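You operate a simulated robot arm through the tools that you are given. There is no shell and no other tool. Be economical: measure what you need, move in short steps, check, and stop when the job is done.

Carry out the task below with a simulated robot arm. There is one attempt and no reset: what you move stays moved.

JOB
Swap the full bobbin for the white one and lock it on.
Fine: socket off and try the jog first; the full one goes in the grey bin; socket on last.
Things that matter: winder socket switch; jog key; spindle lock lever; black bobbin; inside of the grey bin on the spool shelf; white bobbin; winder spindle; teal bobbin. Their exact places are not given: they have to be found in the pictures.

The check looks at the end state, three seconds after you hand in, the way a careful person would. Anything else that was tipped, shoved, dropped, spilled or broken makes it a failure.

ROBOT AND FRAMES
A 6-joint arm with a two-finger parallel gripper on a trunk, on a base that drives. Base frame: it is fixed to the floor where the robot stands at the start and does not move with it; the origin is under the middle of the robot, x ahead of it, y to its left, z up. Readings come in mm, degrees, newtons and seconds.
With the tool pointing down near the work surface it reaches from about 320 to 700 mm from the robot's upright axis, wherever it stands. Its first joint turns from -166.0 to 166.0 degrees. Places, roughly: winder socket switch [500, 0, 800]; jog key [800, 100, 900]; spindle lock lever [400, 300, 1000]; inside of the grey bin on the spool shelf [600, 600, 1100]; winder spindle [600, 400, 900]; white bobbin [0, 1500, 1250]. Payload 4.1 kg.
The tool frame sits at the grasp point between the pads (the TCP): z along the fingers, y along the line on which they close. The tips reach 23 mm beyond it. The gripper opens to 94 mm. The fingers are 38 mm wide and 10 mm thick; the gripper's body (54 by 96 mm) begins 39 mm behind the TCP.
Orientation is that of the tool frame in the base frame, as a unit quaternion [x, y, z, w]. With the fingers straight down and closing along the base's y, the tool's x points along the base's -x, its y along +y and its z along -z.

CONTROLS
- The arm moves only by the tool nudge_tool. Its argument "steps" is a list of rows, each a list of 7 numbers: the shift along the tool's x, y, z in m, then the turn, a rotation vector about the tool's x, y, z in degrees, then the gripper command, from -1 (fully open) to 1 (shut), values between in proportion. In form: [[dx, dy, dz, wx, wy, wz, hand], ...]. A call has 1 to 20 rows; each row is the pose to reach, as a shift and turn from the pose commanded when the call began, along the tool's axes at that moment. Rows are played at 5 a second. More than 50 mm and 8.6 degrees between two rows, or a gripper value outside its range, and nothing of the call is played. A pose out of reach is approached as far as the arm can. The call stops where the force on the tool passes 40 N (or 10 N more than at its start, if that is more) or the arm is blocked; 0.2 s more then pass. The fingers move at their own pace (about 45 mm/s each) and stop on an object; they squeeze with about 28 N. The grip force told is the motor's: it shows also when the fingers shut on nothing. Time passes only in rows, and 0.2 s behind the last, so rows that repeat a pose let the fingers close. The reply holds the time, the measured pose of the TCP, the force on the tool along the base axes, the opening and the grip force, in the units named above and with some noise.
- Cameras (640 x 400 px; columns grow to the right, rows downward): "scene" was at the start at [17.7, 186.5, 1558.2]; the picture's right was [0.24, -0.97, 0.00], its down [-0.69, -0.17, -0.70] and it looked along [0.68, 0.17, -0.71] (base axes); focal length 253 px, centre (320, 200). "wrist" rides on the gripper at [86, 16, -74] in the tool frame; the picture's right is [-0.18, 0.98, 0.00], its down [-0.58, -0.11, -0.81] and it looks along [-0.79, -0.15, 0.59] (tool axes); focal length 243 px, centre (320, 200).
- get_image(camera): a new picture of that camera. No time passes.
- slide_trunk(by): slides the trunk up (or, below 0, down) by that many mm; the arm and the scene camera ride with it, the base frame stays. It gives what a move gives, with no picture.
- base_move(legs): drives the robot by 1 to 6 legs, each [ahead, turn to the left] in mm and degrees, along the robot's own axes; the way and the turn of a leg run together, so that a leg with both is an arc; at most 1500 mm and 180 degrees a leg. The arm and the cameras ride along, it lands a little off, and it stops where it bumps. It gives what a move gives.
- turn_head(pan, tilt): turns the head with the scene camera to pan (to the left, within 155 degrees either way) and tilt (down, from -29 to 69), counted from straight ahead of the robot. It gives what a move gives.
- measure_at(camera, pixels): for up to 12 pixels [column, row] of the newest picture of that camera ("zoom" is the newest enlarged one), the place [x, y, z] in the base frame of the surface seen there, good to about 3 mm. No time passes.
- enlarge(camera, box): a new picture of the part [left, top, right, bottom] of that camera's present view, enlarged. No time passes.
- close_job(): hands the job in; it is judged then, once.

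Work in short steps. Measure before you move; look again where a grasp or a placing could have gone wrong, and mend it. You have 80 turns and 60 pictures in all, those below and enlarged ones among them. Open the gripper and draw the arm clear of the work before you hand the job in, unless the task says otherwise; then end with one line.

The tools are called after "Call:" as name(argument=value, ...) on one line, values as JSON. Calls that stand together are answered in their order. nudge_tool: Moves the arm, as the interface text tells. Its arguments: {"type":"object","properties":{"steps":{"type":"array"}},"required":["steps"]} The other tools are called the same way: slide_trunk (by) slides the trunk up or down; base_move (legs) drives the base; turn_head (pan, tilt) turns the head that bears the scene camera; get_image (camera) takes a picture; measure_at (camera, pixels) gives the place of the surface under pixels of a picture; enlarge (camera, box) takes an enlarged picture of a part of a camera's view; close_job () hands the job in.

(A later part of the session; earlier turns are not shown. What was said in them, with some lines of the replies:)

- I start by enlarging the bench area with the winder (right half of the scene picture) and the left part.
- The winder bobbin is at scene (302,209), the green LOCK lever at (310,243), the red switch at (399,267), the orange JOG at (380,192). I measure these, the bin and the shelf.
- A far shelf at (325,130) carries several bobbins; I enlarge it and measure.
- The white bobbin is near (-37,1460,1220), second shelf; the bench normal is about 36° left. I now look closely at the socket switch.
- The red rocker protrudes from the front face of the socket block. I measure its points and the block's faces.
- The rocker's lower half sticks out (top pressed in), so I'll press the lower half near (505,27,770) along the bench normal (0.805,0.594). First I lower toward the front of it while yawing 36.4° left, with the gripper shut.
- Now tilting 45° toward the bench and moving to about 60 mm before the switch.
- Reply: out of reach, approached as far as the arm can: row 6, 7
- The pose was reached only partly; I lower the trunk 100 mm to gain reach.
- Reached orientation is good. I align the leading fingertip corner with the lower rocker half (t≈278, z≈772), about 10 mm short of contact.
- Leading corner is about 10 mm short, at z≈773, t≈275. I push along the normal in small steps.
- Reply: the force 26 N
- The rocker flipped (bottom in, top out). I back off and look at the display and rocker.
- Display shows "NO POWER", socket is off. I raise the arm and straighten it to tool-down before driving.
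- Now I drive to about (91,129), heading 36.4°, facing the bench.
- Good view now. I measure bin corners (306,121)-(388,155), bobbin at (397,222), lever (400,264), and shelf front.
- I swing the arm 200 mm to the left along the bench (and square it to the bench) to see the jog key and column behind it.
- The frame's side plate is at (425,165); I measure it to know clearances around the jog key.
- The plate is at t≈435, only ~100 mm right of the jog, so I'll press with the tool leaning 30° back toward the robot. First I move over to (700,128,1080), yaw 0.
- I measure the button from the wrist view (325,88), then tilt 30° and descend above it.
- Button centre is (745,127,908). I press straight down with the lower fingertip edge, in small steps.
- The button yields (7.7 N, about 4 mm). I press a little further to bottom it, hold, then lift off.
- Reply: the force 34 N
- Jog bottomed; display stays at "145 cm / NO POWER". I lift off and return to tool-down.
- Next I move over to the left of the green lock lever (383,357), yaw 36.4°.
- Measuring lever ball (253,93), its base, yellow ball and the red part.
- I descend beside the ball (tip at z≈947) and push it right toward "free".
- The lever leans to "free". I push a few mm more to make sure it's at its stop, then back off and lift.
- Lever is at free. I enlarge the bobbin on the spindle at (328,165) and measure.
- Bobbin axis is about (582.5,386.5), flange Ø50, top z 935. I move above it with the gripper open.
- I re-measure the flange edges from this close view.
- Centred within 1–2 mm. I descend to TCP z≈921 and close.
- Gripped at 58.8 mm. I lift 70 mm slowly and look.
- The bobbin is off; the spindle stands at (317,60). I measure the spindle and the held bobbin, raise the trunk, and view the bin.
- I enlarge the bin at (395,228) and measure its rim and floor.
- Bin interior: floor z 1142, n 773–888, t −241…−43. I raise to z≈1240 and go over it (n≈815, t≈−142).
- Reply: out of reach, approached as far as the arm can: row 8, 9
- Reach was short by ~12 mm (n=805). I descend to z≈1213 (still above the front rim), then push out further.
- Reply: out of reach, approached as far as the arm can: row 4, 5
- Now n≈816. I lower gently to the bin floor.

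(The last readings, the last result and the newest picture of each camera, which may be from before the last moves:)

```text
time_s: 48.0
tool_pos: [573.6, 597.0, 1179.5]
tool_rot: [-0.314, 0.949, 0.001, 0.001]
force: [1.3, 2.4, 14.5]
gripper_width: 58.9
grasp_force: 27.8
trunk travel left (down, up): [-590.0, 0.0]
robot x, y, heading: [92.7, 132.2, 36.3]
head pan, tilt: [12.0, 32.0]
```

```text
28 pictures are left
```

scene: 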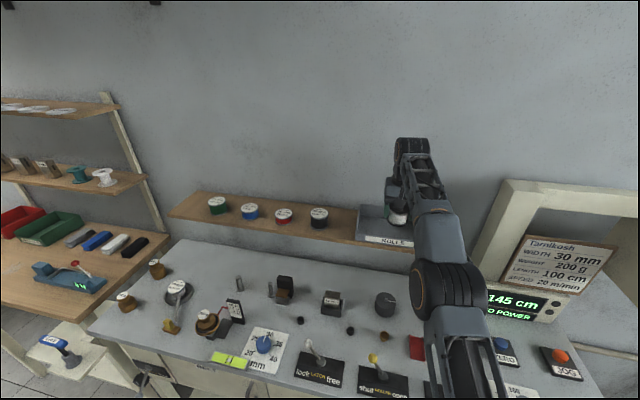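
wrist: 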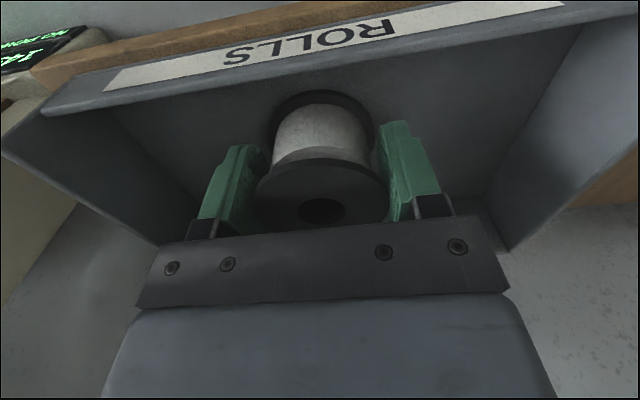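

It stands on the bin floor (14 N contact). I release and rise straight up.

Call:
nudge_tool(steps=[[0, 0, -0.002, 0, 0, 0, -1], [0, 0, -0.002, 0, 0, 0, -1], [0, 0, -0.002, 0, 0, 0, -1], [0, 0, -0.04, 0, 0, 0, -1], [0, 0, -0.065, 0, 0, 0, -1], [0.04, 0, -0.065, 0, 0, 0, -1], [0.09, -0.01, -0.065, 0, 0, 0, -1], [0.135, -0.02, -0.065, 0, 0, 0, -1], [0.18, -0.03, -0.065, 0, 0, 0, -1], [0.225, -0.04, -0.065, 0, 0, 0, -1]])

Call:
enlarge(camera="scene", box=[340, 180, 500, 280])

Call:
get_image(camera="wrist")

```text
refused: row 7 steps farther than a row can; nothing moved
```

```text
4.00 times, centred on (420, 230) of scene
```

zoom: 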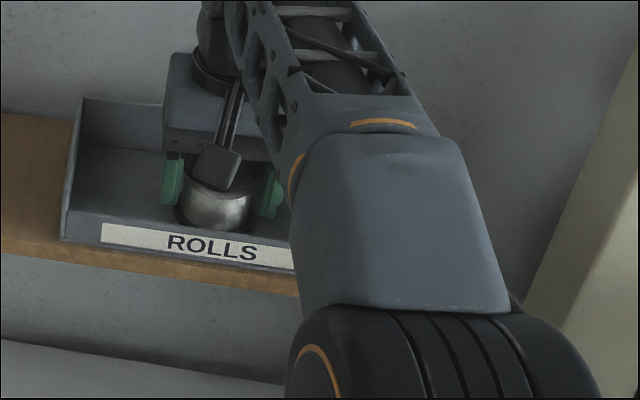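

```text
26 pictures are left
```

wrist: 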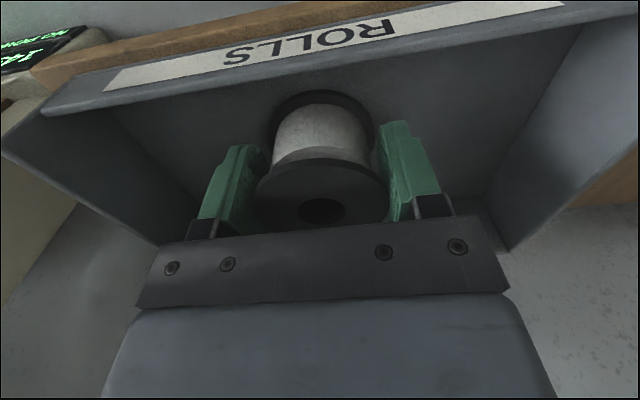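

The call was refused for a too-long row; I repeat it with shorter rows.

Call:
nudge_tool(steps=[[0, 0, -0.002, 0, 0, 0, -1], [0, 0, -0.002, 0, 0, 0, -1], [0, 0, -0.002, 0, 0, 0, -1], [0, 0, -0.035, 0, 0, 0, -1], [0.005, 0, -0.065, 0, 0, 0, -1], [0.045, 0, -0.075, 0, 0, 0, -1], [0.085, 0, -0.075, 0, 0, 0, -1], [0.125, 0, -0.075, 0, 0, 0, -1], [0.165, 0, -0.075, 0, 0, 0, -1], [0.205, 0, -0.075, 0, 0, 0, -1], [0.245, 0, -0.075, 0, 0, 0, -1], [0.285, 0, -0.075, 0, 0, 0, -1]])

Call:
get_image(camera="scene")

```text
time_s: 50.6
tool_pos: [523.4, 599.3, 1281.6]
tool_rot: [-0.313, 0.95, 0.001, -0.001]
force: [-0.8, 0.2, -0.4]
gripper_width: 94.0
grasp_force: 0.2
out of reach, approached as far as the arm can: row 4, 5, 6, 7, 8, 9, 10, 11, 12
trunk travel left (down, up): [-590.0, 0.0]
robot x, y, heading: [90.6, 132.8, 36.4]
head pan, tilt: [12.0, 32.0]
```

```text
25 pictures are left
```

scene: 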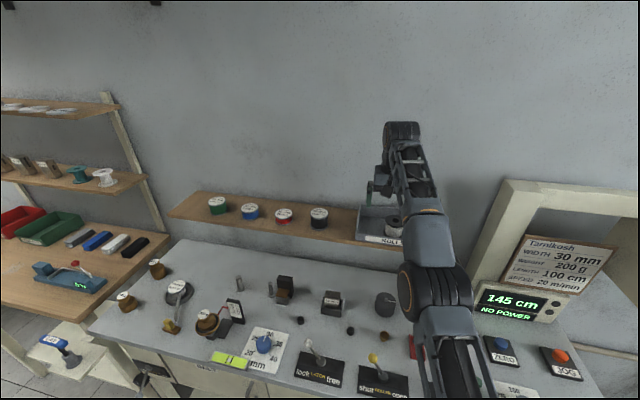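

The bobbin sits in the bin. The arm stopped high at (523,599,1282); I retract toward the robot in smaller moves.

Call:
nudge_tool(steps=[[0.03, -0.01, 0, 0, 0, 0, -1], [0.06, -0.02, 0.0, 0, 0, 0, -1], [0.09, -0.03, 0.0, 0, 0, 0, -1], [0.12, -0.04, 0.0, 0, 0, 0, -1]])

```text
time_s: 51.6
tool_pos: [465.9, 513.6, 1359.5]
tool_rot: [-0.311, 0.944, 0.054, 0.098]
force: [-3.9, -4.3, -4.6]
gripper_width: 94.1
grasp_force: 0.1
out of reach, approached as far as the arm can: row 1, 2, 3
trunk travel left (down, up): [-590.0, 0.0]
robot x, y, heading: [88.5, 127.6, 36.3]
head pan, tilt: [12.0, 32.0]
```

I hold still to let it settle and read the pose.

Call:
nudge_tool(steps=[[0, 0, 0, 0, 0, 0, -1], [0, 0, 0, 0, 0, 0, -1], [0, 0, 0, 0, 0, 0, -1]])

Call:
get_image(camera="scene")

```text
time_s: 52.4
tool_pos: [445.5, 492.8, 1279.8]
tool_rot: [-0.313, 0.95, 0.0, -0.001]
force: [0.0, 0.6, 0.1]
gripper_width: 94.4
grasp_force: 0.1
trunk travel left (down, up): [-590.0, 0.0]
robot x, y, heading: [90.8, 131.6, 36.2]
head pan, tilt: [12.0, 32.0]
```

```text
24 pictures are left
```

scene: 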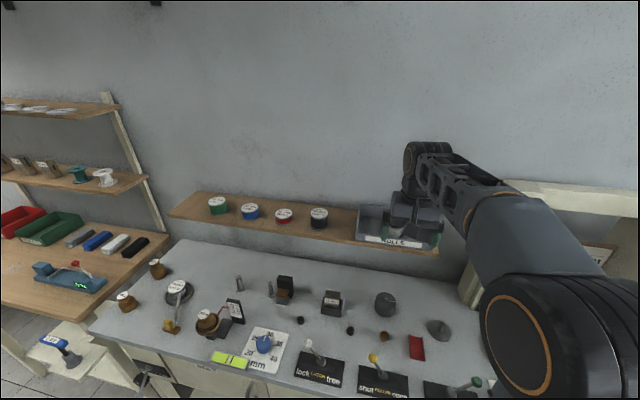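

Settled over (445,493,1280). Next I drive along the bench about 1150 mm left to the spool shelf with the white bobbin, keeping the heading.

Call:
base_move(legs=[[0, 89], [1150, 0], [0, -89]])

Call:
turn_head(pan=15, tilt=25)

Call:
get_image(camera="scene")

```text
time_s: 66.0
tool_pos: [-241.9, 1439.8, 1278.9]
tool_rot: [-0.317, 0.949, 0.0, -0.002]
force: [-0.1, -1.0, -0.5]
gripper_width: 94.2
grasp_force: 0.1
trunk travel left (down, up): [-590.0, 0.0]
robot x, y, heading: [-593.8, 1074.8, 36.7]
head pan, tilt: [12.0, 32.0]
```

```text
time_s: 66.6
tool_pos: [-241.2, 1440.4, 1279.3]
tool_rot: [-0.316, 0.949, -0.001, -0.002]
force: [0.0, 0.4, -0.1]
gripper_width: 93.9
grasp_force: 0.1
trunk travel left (down, up): [-590.0, 0.0]
robot x, y, heading: [-595.0, 1070.3, 36.9]
head pan, tilt: [15.0, 25.0]
```

```text
23 pictures are left
```

scene: 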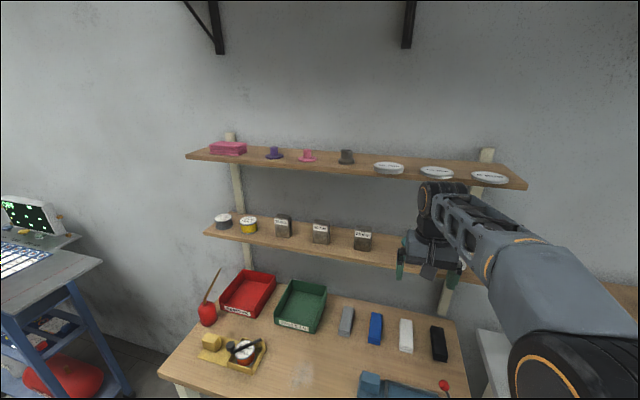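

The arm hides the bobbin from the head; I measure the upper shelf and table edges and take the wrist view.

Call:
measure_at(camera="scene", pixels=[[300, 172], [420, 182], [300, 165], [437, 172], [290, 245], [260, 170], [300, 398], [470, 285]])

Call:
get_image(camera="wrist")

```text
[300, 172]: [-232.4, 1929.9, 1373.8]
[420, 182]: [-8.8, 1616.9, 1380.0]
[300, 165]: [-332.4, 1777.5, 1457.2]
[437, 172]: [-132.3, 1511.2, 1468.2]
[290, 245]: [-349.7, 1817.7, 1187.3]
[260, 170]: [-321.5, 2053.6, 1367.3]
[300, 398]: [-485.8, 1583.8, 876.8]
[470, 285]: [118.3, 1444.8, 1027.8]
```

```text
22 pictures are left
```

wrist: 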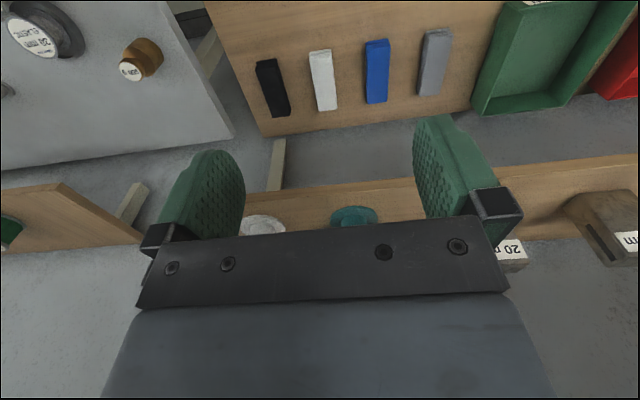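

The upper shelf (z≈1455, front n≈790) prevents a vertical tool, so I'll grasp with a 45° tilt. I tilt and move to a pre-grasp in front of the white bobbin.

Call:
nudge_tool(steps=[[-0.01, -0.017, -0.001, 0, -7.5, 0, -1], [-0.02, -0.034, -0.002, 0, -15, 0, -1], [-0.03, -0.05, -0.003, 0, -22.5, 0, -1], [-0.04, -0.067, -0.004, 0, -30, 0, -1], [-0.05, -0.084, -0.005, 0, -37.5, 0, -1], [-0.06, -0.101, -0.006, 0, -45, 0, -1], [-0.06, -0.101, -0.006, 0, -45, 0, -1]])

Call:
get_image(camera="wrist")

```text
time_s: 68.2
tool_pos: [-133.1, 1396.4, 1285.0]
tool_rot: [-0.293, 0.876, 0.122, 0.363]
force: [-0.6, 0.4, 0.2]
gripper_width: 93.8
grasp_force: 0.1
trunk travel left (down, up): [-590.0, 0.0]
robot x, y, heading: [-592.7, 1070.6, 36.9]
head pan, tilt: [15.0, 25.0]
```

```text
21 pictures are left
```

wrist: 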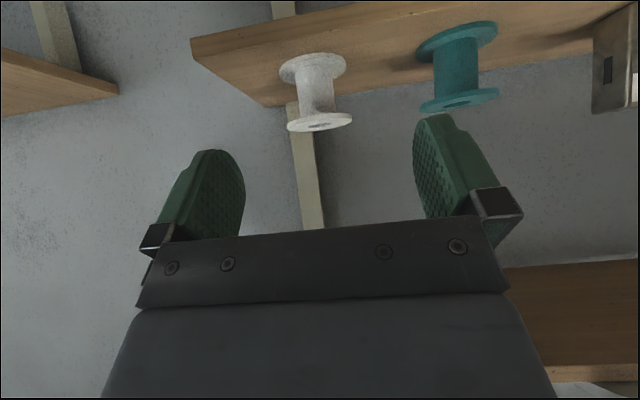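

White bobbin seen at (317,92), upside down in view. I measure its flanges and the teal one.

Call:
measure_at(camera="wrist", pixels=[[290, 126], [350, 122], [319, 116], [319, 128], [318, 95], [283, 72], [345, 66], [313, 72], [424, 106], [420, 50], [270, 100], [310, 84]])

```text
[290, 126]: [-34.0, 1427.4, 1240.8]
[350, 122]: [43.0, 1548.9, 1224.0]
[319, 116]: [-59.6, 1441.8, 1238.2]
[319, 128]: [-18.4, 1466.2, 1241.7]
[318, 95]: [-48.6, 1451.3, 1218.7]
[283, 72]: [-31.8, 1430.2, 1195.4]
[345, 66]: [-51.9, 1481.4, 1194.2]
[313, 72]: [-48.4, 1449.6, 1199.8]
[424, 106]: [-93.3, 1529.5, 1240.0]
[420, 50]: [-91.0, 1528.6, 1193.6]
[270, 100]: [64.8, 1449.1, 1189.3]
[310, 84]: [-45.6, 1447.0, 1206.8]
```

White bobbin axis ≈ (−39,1458), shelf z 1188, top 1241. I line up, then slide in along the tool axis to TCP z≈1224.

Call:
nudge_tool(steps=[[-0.018, -0.0036, 0, 0, 0, 0, -1], [-0.0363, -0.0073, 0, 0, 0, 0, -1], [-0.0363, -0.0073, 0.035, 0, 0, 0, -1], [-0.0363, -0.0073, 0.07, 0, 0, 0, -1], [-0.0363, -0.0073, 0.085, 0, 0, 0, -1], [-0.0363, -0.0073, 0.085, 0, 0, 0, -1]])

Call:
get_image(camera="wrist")

```text
time_s: 69.6
tool_pos: [-59.5, 1440.5, 1249.9]
tool_rot: [-0.293, 0.877, 0.121, 0.361]
force: [-0.4, -1.4, 0.4]
gripper_width: 94.2
grasp_force: 0.1
trunk travel left (down, up): [-590.0, 0.0]
robot x, y, heading: [-595.1, 1072.4, 37.2]
head pan, tilt: [15.0, 25.0]
```

```text
20 pictures are left
```

wrist: 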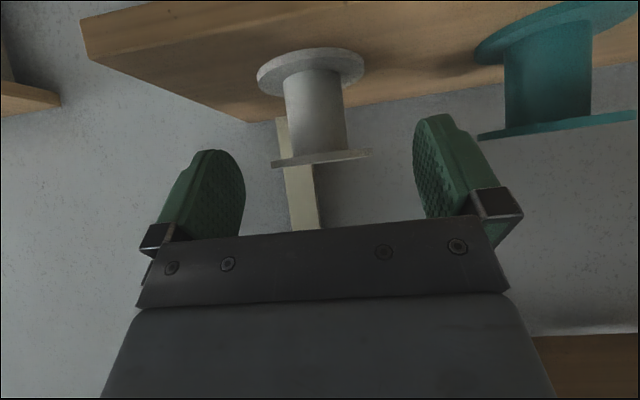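

Lined up. Final 37 mm advance, then close.

Call:
nudge_tool(steps=[[0, 0.0015, 0.02, 0, 0, 0, -1], [-0.0007, 0.0018, 0.0375, 0, 0, 0, -1], [-0.0007, 0.0018, 0.0375, 0, 0, 0, -1], [-0.0007, 0.0018, 0.0375, 0, 0, 0, 1], [-0.0007, 0.0018, 0.0375, 0, 0, 0, 1], [-0.0007, 0.0018, 0.0375, 0, 0, 0, 1], [-0.0007, 0.0018, 0.0375, 0, 0, 0, 1], [-0.0007, 0.0018, 0.0375, 0, 0, 0, 1]])

Call:
get_image(camera="wrist")

```text
time_s: 71.4
tool_pos: [-39.3, 1459.1, 1223.2]
tool_rot: [-0.293, 0.877, 0.122, 0.361]
force: [-0.3, 0.4, 0.5]
gripper_width: 59.0
grasp_force: 27.9
trunk travel left (down, up): [-590.0, 0.0]
robot x, y, heading: [-591.8, 1076.3, 36.8]
head pan, tilt: [15.0, 25.0]
```

```text
19 pictures are left
```

wrist: 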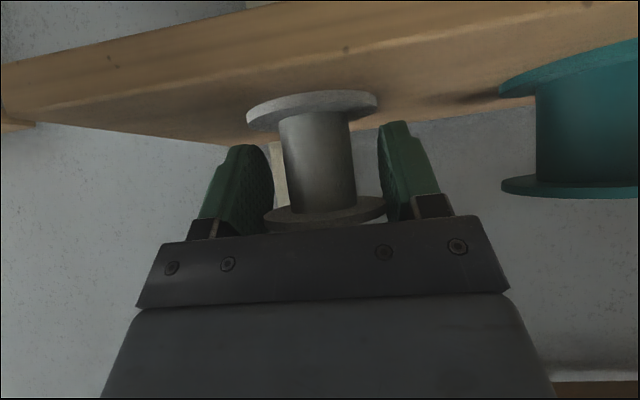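

Gripped at 59 mm with teal clear. I lift 20 mm and withdraw 200 mm from the shelf.

Call:
nudge_tool(steps=[[-0.007, 0, -0.007, 0, 0, 0, 1], [-0.0141, 0, -0.0141, 0, 0, 0, 1], [0.0141, 0, -0.0424, 0, 0, 0, 1], [0.0424, 0, -0.0707, 0, 0, 0, 1], [0.0707, 0, -0.099, 0, 0, 0, 1], [0.099, 0, -0.1273, 0, 0, 0, 1], [0.1273, 0, -0.1556, 0, 0, 0, 1], [0.1273, 0, -0.1556, 0, 0, 0, 1]])

Call:
get_image(camera="wrist")

```text
time_s: 73.2
tool_pos: [-202.5, 1336.9, 1244.0]
tool_rot: [-0.293, 0.877, 0.122, 0.361]
force: [-0.3, 0.3, 0.1]
gripper_width: 58.6
grasp_force: 27.6
trunk travel left (down, up): [-590.0, 0.0]
robot x, y, heading: [-592.0, 1073.1, 36.7]
head pan, tilt: [15.0, 25.0]
```

```text
18 pictures are left
```

wrist: 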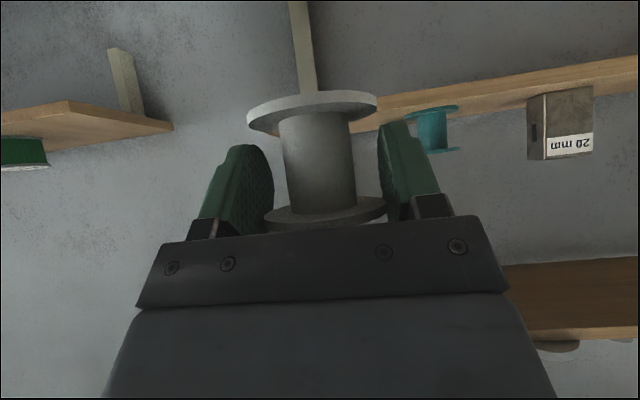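

Bobbin is held upright. I drive back along the bench ~1200 mm to stand in front of the spindle.

Call:
base_move(legs=[[0, -90.8], [1200, 0], [0, 90.5]])

Call:
turn_head(pan=10, tilt=42)

Call:
get_image(camera="scene")

```text
time_s: 84.7
tool_pos: [533.4, -136.3, 1245.0]
tool_rot: [0.227, 0.896, -0.092, 0.37]
force: [0.0, -0.2, 0.9]
gripper_width: 58.8
grasp_force: 27.9
trunk travel left (down, up): [-590.0, 0.0]
robot x, y, heading: [129.5, 113.2, -28.5]
head pan, tilt: [15.0, 25.0]
stopped in leg 3: the robot was blocked; the commanded pose is now the measured one
```

```text
time_s: 85.5
tool_pos: [534.2, -136.7, 1244.8]
tool_rot: [0.228, 0.896, -0.093, 0.369]
force: [0.9, -0.3, -0.2]
gripper_width: 58.7
grasp_force: 28.1
trunk travel left (down, up): [-590.0, 0.0]
robot x, y, heading: [131.8, 112.9, -28.9]
head pan, tilt: [10.0, 42.0]
```

```text
17 pictures are left
```

scene: 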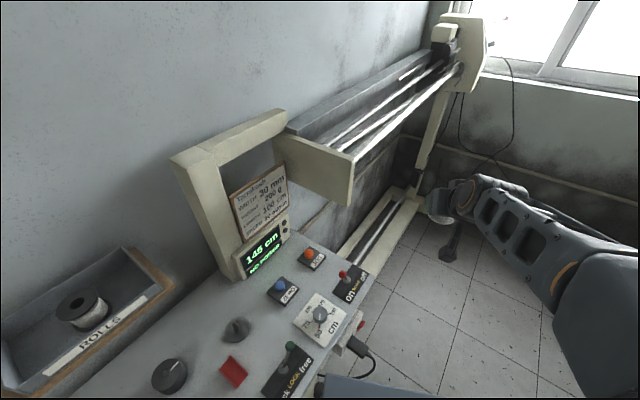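

The turn was blocked at heading −28.5°. I look down at the base front and bench front to see what it touched.

Call:
turn_head(pan=35, tilt=66)

Call:
get_image(camera="scene")

```text
time_s: 86.4
tool_pos: [534.2, -138.0, 1244.0]
tool_rot: [0.227, 0.896, -0.093, 0.37]
force: [0.0, 0.8, -0.5]
gripper_width: 58.7
grasp_force: 28.0
trunk travel left (down, up): [-590.0, 0.0]
robot x, y, heading: [130.2, 110.5, -28.7]
head pan, tilt: [35.0, 66.0]
```

```text
16 pictures are left
```

scene: 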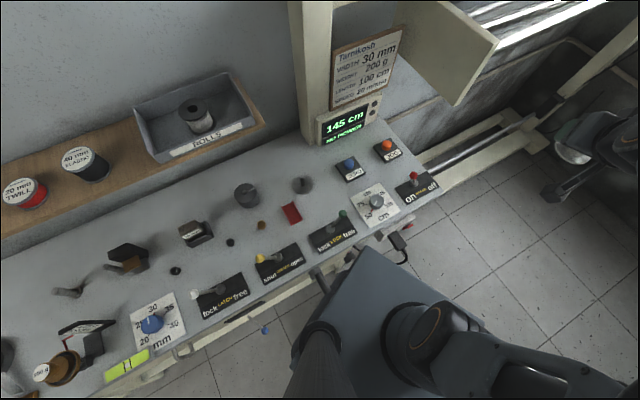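

The base's front-left corner at (350,245) is near the handle at (320,283) and plug at (398,245). I measure them.

Call:
measure_at(camera="scene", pixels=[[350, 250], [318, 280], [398, 246], [440, 293], [295, 385], [300, 330], [380, 225], [365, 240], [335, 290], [264, 330], [345, 262]])

Call:
enlarge(camera="scene", box=[240, 190, 440, 350])

```text
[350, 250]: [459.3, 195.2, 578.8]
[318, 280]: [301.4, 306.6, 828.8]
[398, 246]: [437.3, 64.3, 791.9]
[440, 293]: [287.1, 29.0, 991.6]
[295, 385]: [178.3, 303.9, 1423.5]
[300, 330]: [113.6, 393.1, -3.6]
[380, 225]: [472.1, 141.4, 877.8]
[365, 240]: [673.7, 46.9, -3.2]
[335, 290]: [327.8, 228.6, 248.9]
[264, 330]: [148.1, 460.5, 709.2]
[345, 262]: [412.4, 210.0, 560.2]
```

```text
2.50 times, centred on (340, 270) of scene
```

zoom: 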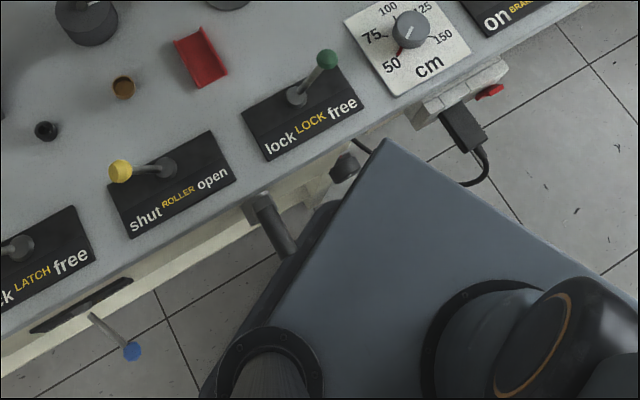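

The base's front-left corner touched the bench underside at n≈491 (base is ~250 mm half-size, base centre at n=173). I back it out: turn right, reverse, shimmy away from the bench, then turn to face it at n≈140.

Call:
base_move(legs=[[0, -15], [-230, 0], [0, -20], [230, 0], [0, 100], [45, 0]])

Call:
turn_head(pan=5, tilt=45)

Call:
get_image(camera="scene")

```text
time_s: 96.2
tool_pos: [498.2, 352.0, 1244.2]
tool_rot: [-0.29, 0.878, 0.12, 0.361]
force: [-0.2, 0.2, -0.5]
gripper_width: 58.7
grasp_force: 27.9
trunk travel left (down, up): [-590.0, 0.0]
robot x, y, heading: [103.5, 86.8, 36.5]
head pan, tilt: [35.0, 66.0]
```

```text
time_s: 97.1
tool_pos: [496.7, 352.4, 1244.2]
tool_rot: [-0.289, 0.878, 0.12, 0.361]
force: [0.1, 0.1, 0.2]
gripper_width: 58.7
grasp_force: 27.9
trunk travel left (down, up): [-590.0, 0.0]
robot x, y, heading: [102.4, 93.3, 36.6]
head pan, tilt: [5.0, 45.0]
```

```text
14 pictures are left
```

scene: 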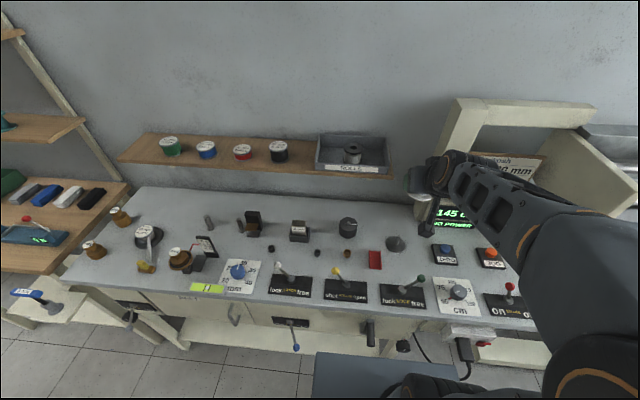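

In position. I enlarge the spindle at (396,242) and re-measure to check nothing shifted.

Call:
enlarge(camera="scene", box=[365, 220, 445, 270])

Call:
measure_at(camera="zoom", pixels=[[250, 135], [250, 145], [250, 160], [250, 185], [250, 205], [250, 230], [200, 200], [300, 200]])

```text
8.00 times, centred on (405, 245) of scene
```

zoom: 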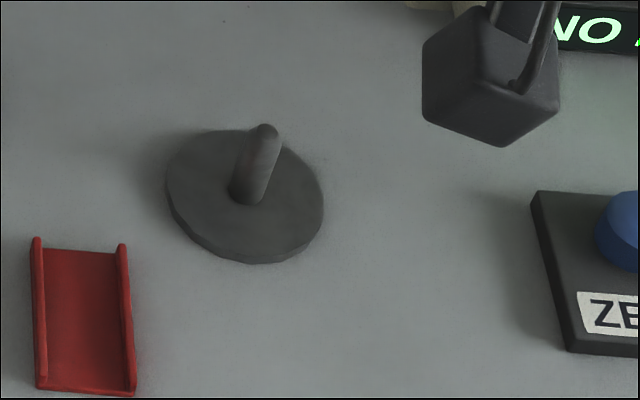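

```text
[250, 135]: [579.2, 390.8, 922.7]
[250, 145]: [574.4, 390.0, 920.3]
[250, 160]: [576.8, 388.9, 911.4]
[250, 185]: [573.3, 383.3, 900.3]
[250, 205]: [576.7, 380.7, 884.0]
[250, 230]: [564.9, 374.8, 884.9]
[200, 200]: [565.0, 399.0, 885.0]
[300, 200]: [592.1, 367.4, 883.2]
```

Before placing, I need the clearance of the wrist camera housing (dark cube at zoom (490,75)); I measure its corners.

Call:
measure_at(camera="zoom", pixels=[[500, 143], [426, 110], [555, 103], [427, 50], [490, 15], [470, 60], [505, 100], [530, 90]])

Call:
get_image(camera="wrist")

```text
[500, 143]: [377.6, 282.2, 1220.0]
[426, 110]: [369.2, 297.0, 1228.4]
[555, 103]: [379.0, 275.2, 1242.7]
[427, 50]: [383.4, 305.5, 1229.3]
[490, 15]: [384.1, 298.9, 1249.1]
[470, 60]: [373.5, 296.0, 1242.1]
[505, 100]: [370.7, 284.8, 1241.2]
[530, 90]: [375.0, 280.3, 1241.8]
```

```text
12 pictures are left
```

wrist: 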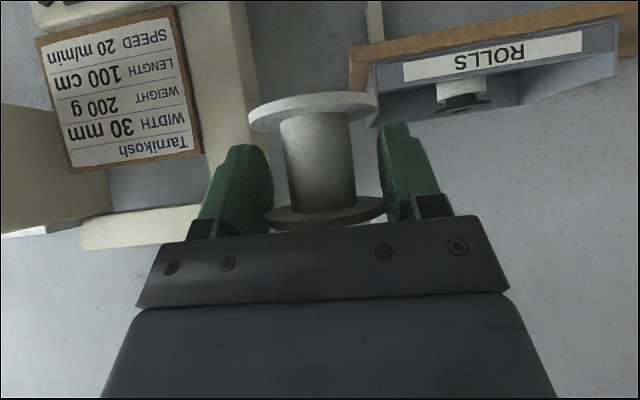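

The housing bottom is ~24 mm below TCP, bobbin bottom 35 mm: about 10 mm clearance — fine. I measure the held bobbin's flanges for its exact offset and uprightness.

Call:
measure_at(camera="wrist", pixels=[[250, 118], [376, 106], [312, 95], [300, 105], [318, 160], [318, 125], [318, 190], [322, 205], [268, 215], [383, 205], [345, 97], [290, 98]])

```text
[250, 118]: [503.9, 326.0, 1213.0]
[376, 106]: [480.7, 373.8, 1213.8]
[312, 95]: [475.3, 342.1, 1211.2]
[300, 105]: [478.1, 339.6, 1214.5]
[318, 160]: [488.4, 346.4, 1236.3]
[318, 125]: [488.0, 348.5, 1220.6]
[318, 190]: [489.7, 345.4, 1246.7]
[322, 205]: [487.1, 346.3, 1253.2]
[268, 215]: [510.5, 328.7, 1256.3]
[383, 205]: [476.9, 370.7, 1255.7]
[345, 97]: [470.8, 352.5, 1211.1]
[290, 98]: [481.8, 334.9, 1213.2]
```

The bobbin is upright, its axis about +2.5 mm (n) and −1 mm (t) from TCP. I move to hover over the spindle at TCP z≈985.

Call:
nudge_tool(steps=[[0.0176, -0.0033, 0.0347, 0, 0, 0, 1], [0.0351, -0.0066, 0.0694, 0, 0, 0, 1], [0.0527, -0.0099, 0.1041, 0, 0, 0, 1], [0.0703, -0.0131, 0.1389, 0, 0, 0, 1], [0.0879, -0.0164, 0.1736, 0, 0, 0, 1], [0.1054, -0.0197, 0.2083, 0, 0, 0, 1], [0.123, -0.023, 0.243, 0, 0, 0, 1], [0.123, -0.023, 0.243, 0, 0, 0, 1]])

Call:
get_image(camera="wrist")

```text
time_s: 98.9
tool_pos: [577.9, 384.8, 985.1]
tool_rot: [-0.29, 0.878, 0.122, 0.361]
force: [-0.6, 0.0, 0.0]
gripper_width: 58.9
grasp_force: 28.2
trunk travel left (down, up): [-590.0, 0.0]
robot x, y, heading: [103.5, 88.3, 36.5]
head pan, tilt: [5.0, 45.0]
```

```text
11 pictures are left
```

wrist: 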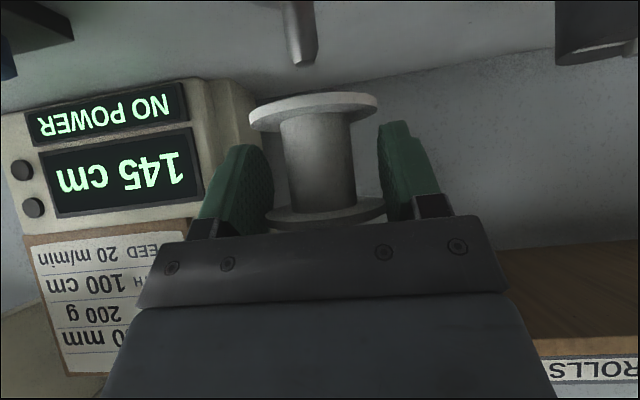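

The pin tip shows at (304,62), right beneath the bobbin. I measure pin and bobbin points for the n-offset.

Call:
measure_at(camera="wrist", pixels=[[303, 40], [303, 50], [302, 25], [304, 59], [296, 40], [310, 40], [314, 96], [318, 130], [318, 160], [300, 15]])

```text
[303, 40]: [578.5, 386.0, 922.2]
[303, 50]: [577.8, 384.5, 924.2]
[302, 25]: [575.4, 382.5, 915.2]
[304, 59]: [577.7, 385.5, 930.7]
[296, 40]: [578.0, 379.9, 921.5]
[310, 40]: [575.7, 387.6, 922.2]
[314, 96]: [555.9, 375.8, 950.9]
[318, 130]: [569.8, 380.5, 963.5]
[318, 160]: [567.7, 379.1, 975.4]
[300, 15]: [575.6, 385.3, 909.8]
```

Bobbin and pin axes agree (n≈700 both, t within 1 mm). I lower slowly onto the pin.

Call:
nudge_tool(steps=[[0.0085, -0.001, 0.0085, 0, 0, 0, 1], [0.0141, -0.001, 0.0141, 0, 0, 0, 1], [0.0198, -0.001, 0.0198, 0, 0, 0, 1], [0.0255, -0.001, 0.0255, 0, 0, 0, 1], [0.0311, -0.001, 0.0311, 0, 0, 0, 1], [0.0368, -0.001, 0.0368, 0, 0, 0, 1], [0.041, -0.001, 0.041, 0, 0, 0, 1], [0.0438, -0.001, 0.0438, 0, 0, 0, 1], [0.0452, -0.001, 0.0452, 0, 0, 0, 1]])

Call:
get_image(camera="wrist")

```text
time_s: 100.2
tool_pos: [580.7, 376.2, 954.6]
tool_rot: [-0.296, 0.873, 0.125, 0.367]
force: [-18.2, 6.0, 16.5]
gripper_width: 58.9
grasp_force: 27.8
out of reach, approached as far as the arm can: row 2, 3, 4, 5, 6
trunk travel left (down, up): [-590.0, 0.0]
robot x, y, heading: [107.2, 87.3, 36.9]
head pan, tilt: [5.0, 45.0]
stopped in row 6: the force on the tool passed its limit (the readings are from after the stop); the commanded pose is now the measured one
```

```text
10 pictures are left
```

wrist: 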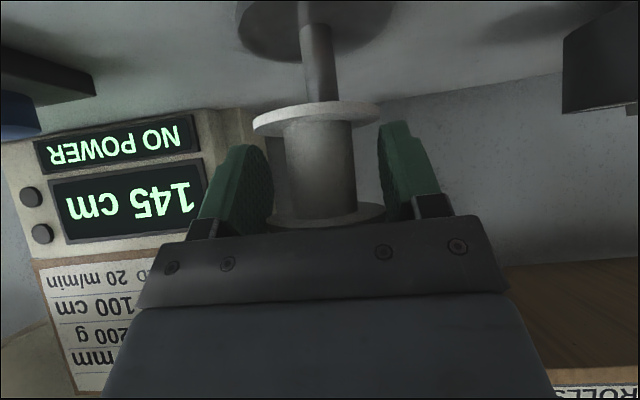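

The descent left the reachable region and pressed sideways. I lift back to z≈987 at the original spot; then I'll lower with the trunk instead, which moves straight down.

Call:
nudge_tool(steps=[[-0.007, 0, -0.007, 0, 0, 0, 1], [-0.0141, 0, -0.0141, 0, 0, 0, 1], [-0.024, 0, -0.024, 0, 0, 0, 1], [-0.024, 0, -0.024, 0, 0, 0, 1]])

Call:
get_image(camera="wrist")

```text
time_s: 101.2
tool_pos: [583.3, 375.4, 985.6]
tool_rot: [-0.293, 0.874, 0.124, 0.366]
force: [-0.2, 0.0, -0.4]
gripper_width: 58.6
grasp_force: 27.8
trunk travel left (down, up): [-590.0, 0.0]
robot x, y, heading: [101.4, 91.2, 36.8]
head pan, tilt: [5.0, 45.0]
```

```text
9 pictures are left
```

wrist: 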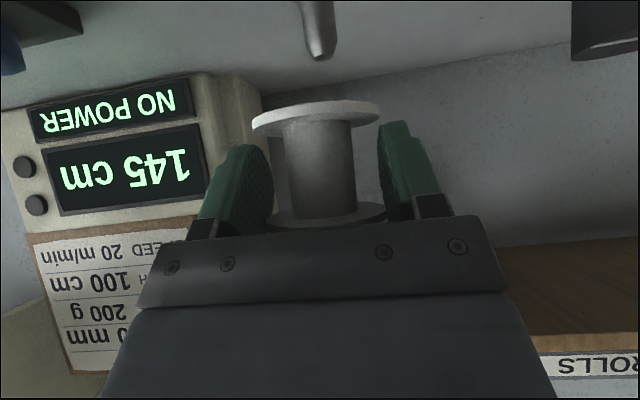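

I measure the bobbin's points again to see whether it moved or tilted in the grip.

Call:
measure_at(camera="wrist", pixels=[[316, 103], [318, 128], [320, 150], [322, 180], [322, 203], [255, 125], [378, 112], [290, 106], [350, 102], [320, 45], [319, 30], [318, 15]])

Call:
enlarge(camera="wrist", box=[230, 0, 410, 230])

```text
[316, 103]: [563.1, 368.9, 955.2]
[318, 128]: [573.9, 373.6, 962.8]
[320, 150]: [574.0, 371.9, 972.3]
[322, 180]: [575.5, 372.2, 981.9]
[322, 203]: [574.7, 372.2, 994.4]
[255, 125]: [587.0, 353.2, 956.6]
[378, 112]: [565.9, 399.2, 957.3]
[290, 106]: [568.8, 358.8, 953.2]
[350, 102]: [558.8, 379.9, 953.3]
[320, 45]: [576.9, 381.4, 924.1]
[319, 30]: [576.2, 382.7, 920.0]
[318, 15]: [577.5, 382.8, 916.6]
```

```text
1.74 times, centred on (320, 115) of wrist
```

zoom: 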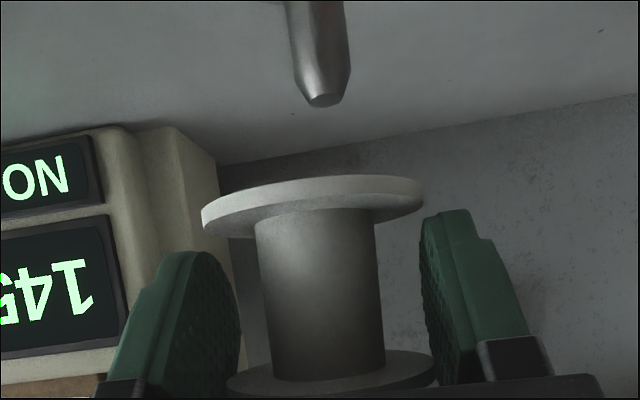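

The bobbin stayed upright but needs −5.8 mm in t and −1.5 mm in n. I raise 120 mm with that correction, then lower the trunk 120 mm to regain reach.

Call:
nudge_tool(steps=[[-0.02, 0.0015, -0.022, 0, 0, 0, 1], [-0.041, 0.003, -0.043, 0, 0, 0, 1], [-0.062, 0.0045, -0.064, 0, 0, 0, 1], [-0.084, 0.0058, -0.086, 0, 0, 0, 1], [-0.084, 0.0058, -0.086, 0, 0, 0, 1]])

Call:
slide_trunk(by=-120)

Call:
get_image(camera="wrist")

```text
time_s: 102.4
tool_pos: [577.4, 378.4, 1103.6]
tool_rot: [-0.293, 0.875, 0.124, 0.365]
force: [0.7, -0.7, -0.2]
gripper_width: 58.8
grasp_force: 27.3
trunk travel left (down, up): [-590.0, 0.0]
robot x, y, heading: [106.9, 92.5, 36.9]
head pan, tilt: [5.0, 45.0]
```

```text
time_s: 103.9
tool_pos: [577.3, 380.2, 983.1]
tool_rot: [-0.293, 0.875, 0.123, 0.365]
force: [-0.3, 0.2, -0.6]
gripper_width: 58.6
grasp_force: 28.0
trunk travel left (down, up): [-470.0, 120.0]
robot x, y, heading: [103.2, 86.4, 36.3]
head pan, tilt: [5.0, 45.0]
```

```text
7 pictures are left
```

wrist: 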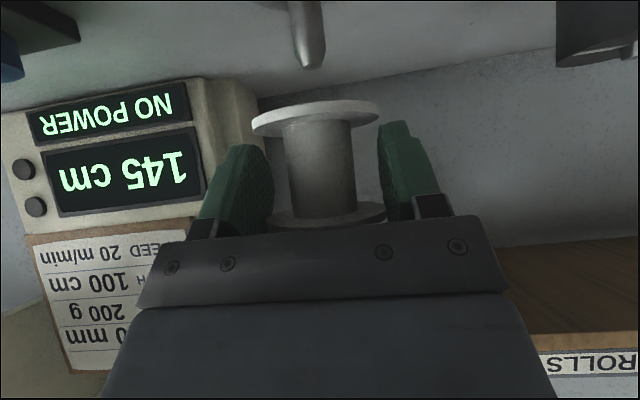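

Pin tip at (310,65) almost on the bobbin axis (≈311 extrapolated). I check the n alignment by measurement.

Call:
measure_at(camera="wrist", pixels=[[308, 50], [308, 45], [307, 35], [306, 25], [306, 15], [308, 40], [317, 104], [319, 130], [320, 150], [321, 170], [320, 140], [321, 160]])

```text
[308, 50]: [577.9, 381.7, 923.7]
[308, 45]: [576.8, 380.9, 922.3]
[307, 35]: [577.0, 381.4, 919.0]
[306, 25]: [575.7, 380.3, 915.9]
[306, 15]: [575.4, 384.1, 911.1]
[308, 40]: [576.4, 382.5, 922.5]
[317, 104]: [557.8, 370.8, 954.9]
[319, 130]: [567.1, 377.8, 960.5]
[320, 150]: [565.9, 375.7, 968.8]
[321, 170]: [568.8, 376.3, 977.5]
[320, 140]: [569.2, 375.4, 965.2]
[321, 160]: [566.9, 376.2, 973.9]
```

Aligned within ~1 mm. I lower 40 mm with the arm and check the reading before continuing.

Call:
nudge_tool(steps=[[0.0071, -0.001, 0.0071, 0, 0, 0, 1], [0.0141, -0.001, 0.0141, 0, 0, 0, 1], [0.0184, -0.001, 0.0184, 0, 0, 0, 1], [0.0226, -0.001, 0.0226, 0, 0, 0, 1], [0.0269, -0.001, 0.0269, 0, 0, 0, 1], [0.0297, -0.001, 0.0297, 0, 0, 0, 1]])

```text
time_s: 105.3
tool_pos: [578.7, 379.2, 941.8]
tool_rot: [-0.293, 0.875, 0.124, 0.366]
force: [0.3, 0.5, -0.3]
gripper_width: 58.7
grasp_force: 28.7
trunk travel left (down, up): [-470.0, 120.0]
robot x, y, heading: [104.4, 90.9, 36.6]
head pan, tilt: [5.0, 45.0]
```

No force with the pin ~20 mm inside: it is threaded. I continue down to the seat.

Call:
nudge_tool(steps=[[0.0057, 0, 0.0057, 0, 0, 0, 1], [0.0099, 0, 0.0099, 0, 0, 0, 1], [0.0134, 0, 0.0134, 0, 0, 0, 1], [0.0156, 0, 0.0156, 0, 0, 0, 1], [0.0173, 0, 0.0173, 0, 0, 0, 1]])

Call:
get_image(camera="wrist")

```text
time_s: 106.5
tool_pos: [577.6, 378.7, 918.1]
tool_rot: [-0.293, 0.874, 0.124, 0.367]
force: [-0.8, -0.2, 3.4]
gripper_width: 58.6
grasp_force: 28.2
trunk travel left (down, up): [-470.0, 120.0]
robot x, y, heading: [104.7, 90.0, 36.4]
head pan, tilt: [5.0, 45.0]
```

```text
6 pictures are left
```

wrist: 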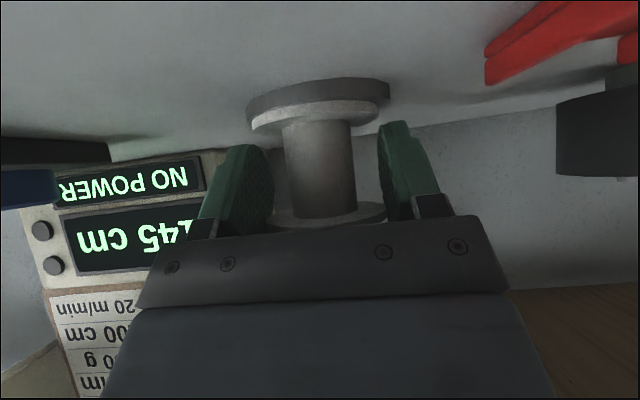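

The bobbin rests on the disc (3 N). I press 1 mm, open the fingers and withdraw back along the tool axis.

Call:
nudge_tool(steps=[[0.001, 0, 0.001, 0, 0, 0, 1], [0.001, 0, 0.001, 0, 0, 0, -0.6], [0.001, 0, 0.001, 0, 0, 0, -0.6], [0.001, 0, 0.001, 0, 0, 0, -0.6], [0, 0, -0.02, 0, 0, 0, -0.6], [0, 0, -0.05, 0, 0, 0, -0.6], [0, 0, -0.085, 0, 0, 0, -0.6], [0, 0, -0.12, 0, 0, 0, -0.6], [-0.035, 0, -0.155, 0, 0, 0, -0.6], [-0.07, 0, -0.19, 0, 0, 0, -0.6]])

Call:
get_image(camera="wrist")

```text
time_s: 108.7
tool_pos: [510.3, 327.5, 1100.9]
tool_rot: [-0.29, 0.875, 0.127, 0.365]
force: [0.4, -0.2, 0.2]
gripper_width: 75.5
grasp_force: 0.1
trunk travel left (down, up): [-470.0, 120.0]
robot x, y, heading: [99.6, 89.4, 36.4]
head pan, tilt: [5.0, 45.0]
```

```text
5 pictures are left
```

wrist: 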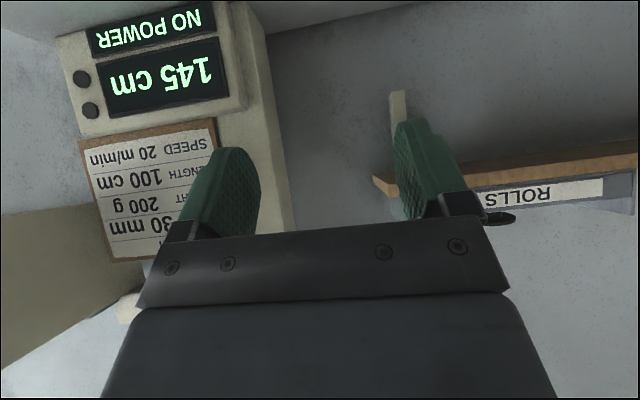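

Released. I untilt the tool, shut the fingers and go to the right of the lock lever (n≈521, t≈115).

Call:
nudge_tool(steps=[[0.013, -0.0125, -0.007, 0, 7.55, 0, 1], [0.026, -0.025, -0.014, 0, 15.1, 0, 1], [0.039, -0.0375, -0.0205, 0, 22.65, 0, 1], [0.052, -0.05, -0.027, 0, 30.2, 0, 1], [0.065, -0.0625, -0.034, 0, 37.75, 0, 1], [0.078, -0.075, -0.041, 0, 45.3, 0, 1], [0.078, -0.075, -0.041, 0, 45.3, 0, 1]])

Call:
get_image(camera="wrist")

```text
time_s: 110.3
tool_pos: [489.5, 216.3, 1073.4]
tool_rot: [-0.319, 0.948, 0.002, -0.001]
force: [-0.6, -0.3, 0.2]
gripper_width: 0.2
grasp_force: 27.9
trunk travel left (down, up): [-470.0, 120.0]
robot x, y, heading: [104.6, 85.9, 36.5]
head pan, tilt: [5.0, 45.0]
```

```text
4 pictures are left
```

wrist: 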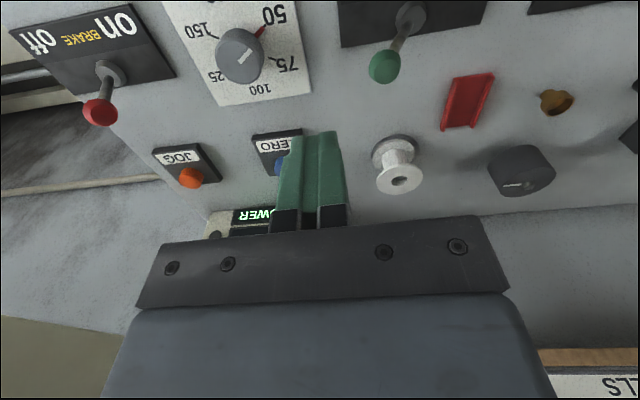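

The white bobbin sits on the spindle at (397,168). I measure the lever ball (385,67) and bobbin.

Call:
measure_at(camera="wrist", pixels=[[385, 67], [372, 67], [397, 67], [384, 78], [400, 25], [378, 180], [424, 180], [400, 192], [399, 181], [240, 50]])

```text
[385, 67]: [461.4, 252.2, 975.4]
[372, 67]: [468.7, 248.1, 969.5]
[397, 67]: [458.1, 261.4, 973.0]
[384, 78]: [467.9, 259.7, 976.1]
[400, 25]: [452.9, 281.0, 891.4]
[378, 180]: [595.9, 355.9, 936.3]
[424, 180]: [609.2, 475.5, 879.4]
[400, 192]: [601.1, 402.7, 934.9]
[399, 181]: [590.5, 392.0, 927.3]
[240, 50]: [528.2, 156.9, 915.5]
```

Bobbin seated (top z 936, same as before). I descend beside the ball and push it left to "lock".

Call:
nudge_tool(steps=[[-0.002, 0, 0.035, 0, 0, 0, 1], [-0.003, 0, 0.07, 0, 0, 0, 1], [-0.003, 0, 0.104, 0, 0, 0, 1], [-0.003, 0.015, 0.104, 0, 0, 0, 1], [-0.003, 0.028, 0.104, 0, 0, 0, 1], [-0.003, 0.04, 0.104, 0, 0, 0, 1], [-0.003, 0.05, 0.104, 0, 0, 0, 1], [-0.003, 0.06, 0.104, 0, 0, 0, 1], [-0.003, 0.07, 0.104, 0, 0, 0, 1], [-0.003, 0.08, 0.104, 0, 0, 0, 1], [-0.003, 0.09, 0.104, 0, 0, 0, 1], [-0.003, 0.098, 0.104, 0, 0, 0, 1], [-0.003, 0.105, 0.104, 0, 0, 0, 1]])

```text
time_s: 113.1
tool_pos: [432.4, 293.6, 970.2]
tool_rot: [-0.316, 0.949, -0.002, 0.002]
force: [15.8, -20.5, 1.5]
gripper_width: 0.0
grasp_force: 28.0
trunk travel left (down, up): [-470.0, 120.0]
robot x, y, heading: [103.5, 87.3, 36.2]
head pan, tilt: [5.0, 45.0]
stopped in row 13: the force on the tool passed its limit (the readings are from after the stop); the commanded pose is now the measured one
```

The lever hit its lock end stop (26 N). I back off, lift, and check.

Call:
nudge_tool(steps=[[0, -0.02, 0, 0, 0, 0, 1], [0, -0.035, -0.03, 0, 0, 0, 1], [0, -0.05, -0.07, 0, 0, 0, 1], [0, -0.06, -0.11, 0, 0, 0, 1], [0.0, -0.075, -0.15, 0, 0, 0, 1]])

Call:
turn_head(pan=-15, tilt=50)

Call:
get_image(camera="wrist")

```text
time_s: 114.3
tool_pos: [473.4, 237.1, 1121.4]
tool_rot: [-0.318, 0.948, -0.001, 0.0]
force: [-0.3, -0.3, -0.5]
gripper_width: 0.0
grasp_force: 27.9
trunk travel left (down, up): [-470.0, 120.0]
robot x, y, heading: [101.3, 91.0, 36.4]
head pan, tilt: [5.0, 45.0]
```

```text
time_s: 115.1
tool_pos: [473.3, 236.5, 1120.8]
tool_rot: [-0.316, 0.949, -0.001, 0.001]
force: [0.3, -0.3, -0.7]
gripper_width: 0.0
grasp_force: 27.7
trunk travel left (down, up): [-470.0, 120.0]
robot x, y, heading: [103.9, 87.6, 36.1]
head pan, tilt: [-15.0, 50.0]
```

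```text
3 pictures are left
```

wrist: 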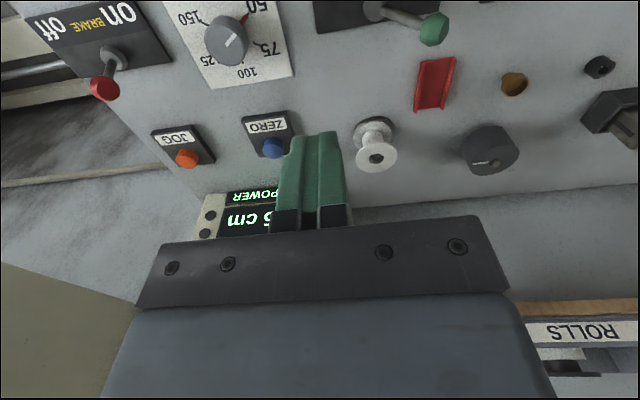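

Lever is back at "lock". For the socket I drive back 136 mm to the position from which I pressed before, lower the trunk 25 mm, and approach.

Call:
base_move(legs=[[-136, 0]])

Call:
slide_trunk(by=-25)

```text
time_s: 116.4
tool_pos: [363.0, 154.6, 1121.4]
tool_rot: [-0.317, 0.948, 0.0, 0.001]
force: [-0.9, -0.3, 0.3]
gripper_width: 0.0
grasp_force: 28.2
trunk travel left (down, up): [-470.0, 120.0]
robot x, y, heading: [-8.5, 5.5, 36.4]
head pan, tilt: [-15.0, 50.0]
```

```text
time_s: 117.1
tool_pos: [362.7, 154.9, 1096.6]
tool_rot: [-0.316, 0.949, -0.001, 0.001]
force: [-0.5, 0.6, 0.6]
gripper_width: 0.0
grasp_force: 27.9
trunk travel left (down, up): [-445.0, 145.0]
robot x, y, heading: [-10.9, 8.9, 36.4]
head pan, tilt: [-15.0, 50.0]
```

I move the tool in front of and above the socket at (398,−20,1000).

Call:
nudge_tool(steps=[[0.0155, -0.0324, 0.019, 0, 0, 0, 1], [0.031, -0.065, 0.038, 0, 0, 0, 1], [0.0465, -0.097, 0.057, 0, 0, 0, 1], [0.062, -0.13, 0.076, 0, 0, 0, 1], [0.077, -0.162, 0.096, 0, 0, 0, 1], [0.077, -0.162, 0.096, 0, 0, 0, 1]])

```text
time_s: 118.5
tool_pos: [400.1, -21.6, 1002.1]
tool_rot: [-0.316, 0.949, -0.001, 0.001]
force: [-0.1, -0.8, 0.4]
gripper_width: 0.1
grasp_force: 28.1
trunk travel left (down, up): [-445.0, 145.0]
robot x, y, heading: [-6.6, 8.3, 36.5]
head pan, tilt: [-15.0, 50.0]
```

Now I tilt 45° and descend to just in front of the rocker's upper half.

Call:
nudge_tool(steps=[[-0.0085, -0.0034, 0.033, 0, -7.5, 0, 1], [-0.017, -0.0069, 0.065, 0, -15, 0, 1], [-0.0254, -0.0103, 0.098, 0, -22.5, 0, 1], [-0.0339, -0.0137, 0.131, 0, -30, 0, 1], [-0.0423, -0.0172, 0.163, 0, -37.5, 0, 1], [-0.0508, -0.0206, 0.196, 0, -45, 0, 1], [-0.0508, -0.0206, 0.196, 0, -45, 0, 1]])

Call:
get_image(camera="scene")

```text
time_s: 120.1
tool_pos: [453.4, -7.8, 803.4]
tool_rot: [-0.292, 0.876, 0.12, 0.364]
force: [-0.3, -0.4, -0.1]
gripper_width: 0.0
grasp_force: 27.9
trunk travel left (down, up): [-445.0, 145.0]
robot x, y, heading: [-9.2, 9.6, 36.5]
head pan, tilt: [-15.0, 50.0]
```

```text
2 pictures are left
```

scene: 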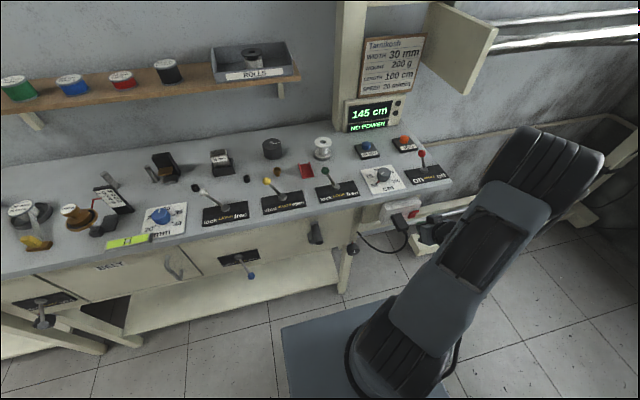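

The scene looks in order. I measure the red rocker at about (413,213).

Call:
measure_at(camera="scene", pixels=[[413, 211], [415, 213], [412, 215], [417, 211], [405, 210]])

```text
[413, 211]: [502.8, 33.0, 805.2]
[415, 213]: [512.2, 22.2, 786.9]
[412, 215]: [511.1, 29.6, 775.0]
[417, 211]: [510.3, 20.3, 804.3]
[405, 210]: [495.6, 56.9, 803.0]
```

The upper half now protrudes (n≈424, z≈805). I push it in along the normal.

Call:
nudge_tool(steps=[[-0.0127, -0.001, 0.0127, 0, 0, 0, 1], [-0.0205, -0.002, 0.0205, 0, 0, 0, 1], [-0.0233, -0.002, 0.0233, 0, 0, 0, 1], [-0.0255, -0.002, 0.0255, 0, 0, 0, 1], [-0.0276, -0.002, 0.0276, 0, 0, 0, 1], [-0.029, -0.002, 0.029, 0, 0, 0, 1], [-0.0304, -0.002, 0.0304, 0, 0, 0, 1]])

```text
time_s: 121.7
tool_pos: [485.0, 13.7, 804.0]
tool_rot: [-0.291, 0.877, 0.12, 0.364]
force: [-30.7, -20.5, 4.4]
gripper_width: 0.1
grasp_force: 28.6
trunk travel left (down, up): [-445.0, 145.0]
robot x, y, heading: [-5.6, 5.6, 36.0]
head pan, tilt: [-15.0, 50.0]
```

The rocker took 37 N and bottomed. I back off, raise clear, open the gripper, and look.

Call:
nudge_tool(steps=[[0.03, 0, -0.03, 0, 0, 0, 1], [0.06, 0, -0.06, 0, 0, 0, 1], [0.085, 0, -0.085, 0, 0, 0, -1], [0.06, 0, -0.11, 0, 0, 0, -1], [0.035, 0, -0.135, 0, 0, 0, -1], [0.01, 0, -0.16, 0, 0, 0, -1], [-0.015, 0, -0.185, 0, 0, 0, -1], [-0.015, 0, -0.185, 0, 0, 0, -1]])

Call:
enlarge(camera="scene", box=[200, 30, 460, 240])

```text
time_s: 123.5
tool_pos: [391.5, -54.0, 946.0]
tool_rot: [-0.292, 0.876, 0.12, 0.364]
force: [0.1, -0.3, 0.4]
gripper_width: 94.0
grasp_force: 0.1
trunk travel left (down, up): [-445.0, 145.0]
robot x, y, heading: [-7.3, 11.1, 36.2]
head pan, tilt: [-15.0, 50.0]
```

```text
1.90 times, centred on (330, 135) of scene
```

zoom: 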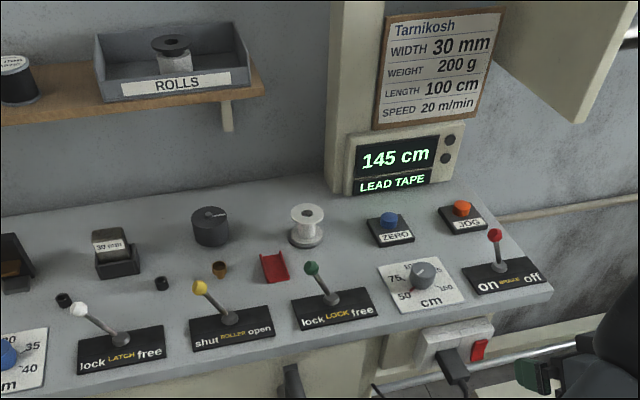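

The display shows "LEAD TAPE" again, so the socket is on. The white bobbin is on the spindle with the lever at lock, the full bobbin stands in the grey bin, and the gripper is open and clear; I hand in.

Call:
close_job()

```text
The job is handed in.
```

The job is handed in: the full bobbin is in the grey bin, the white one is on the spindle with the lever at lock, and the socket is back on. The jog was pressed with the socket off and the display stayed at "NO POWER". Part-way through, the robot's base bumped the underside of the bench once while turning; nothing looked moved in the pictures afterwards.
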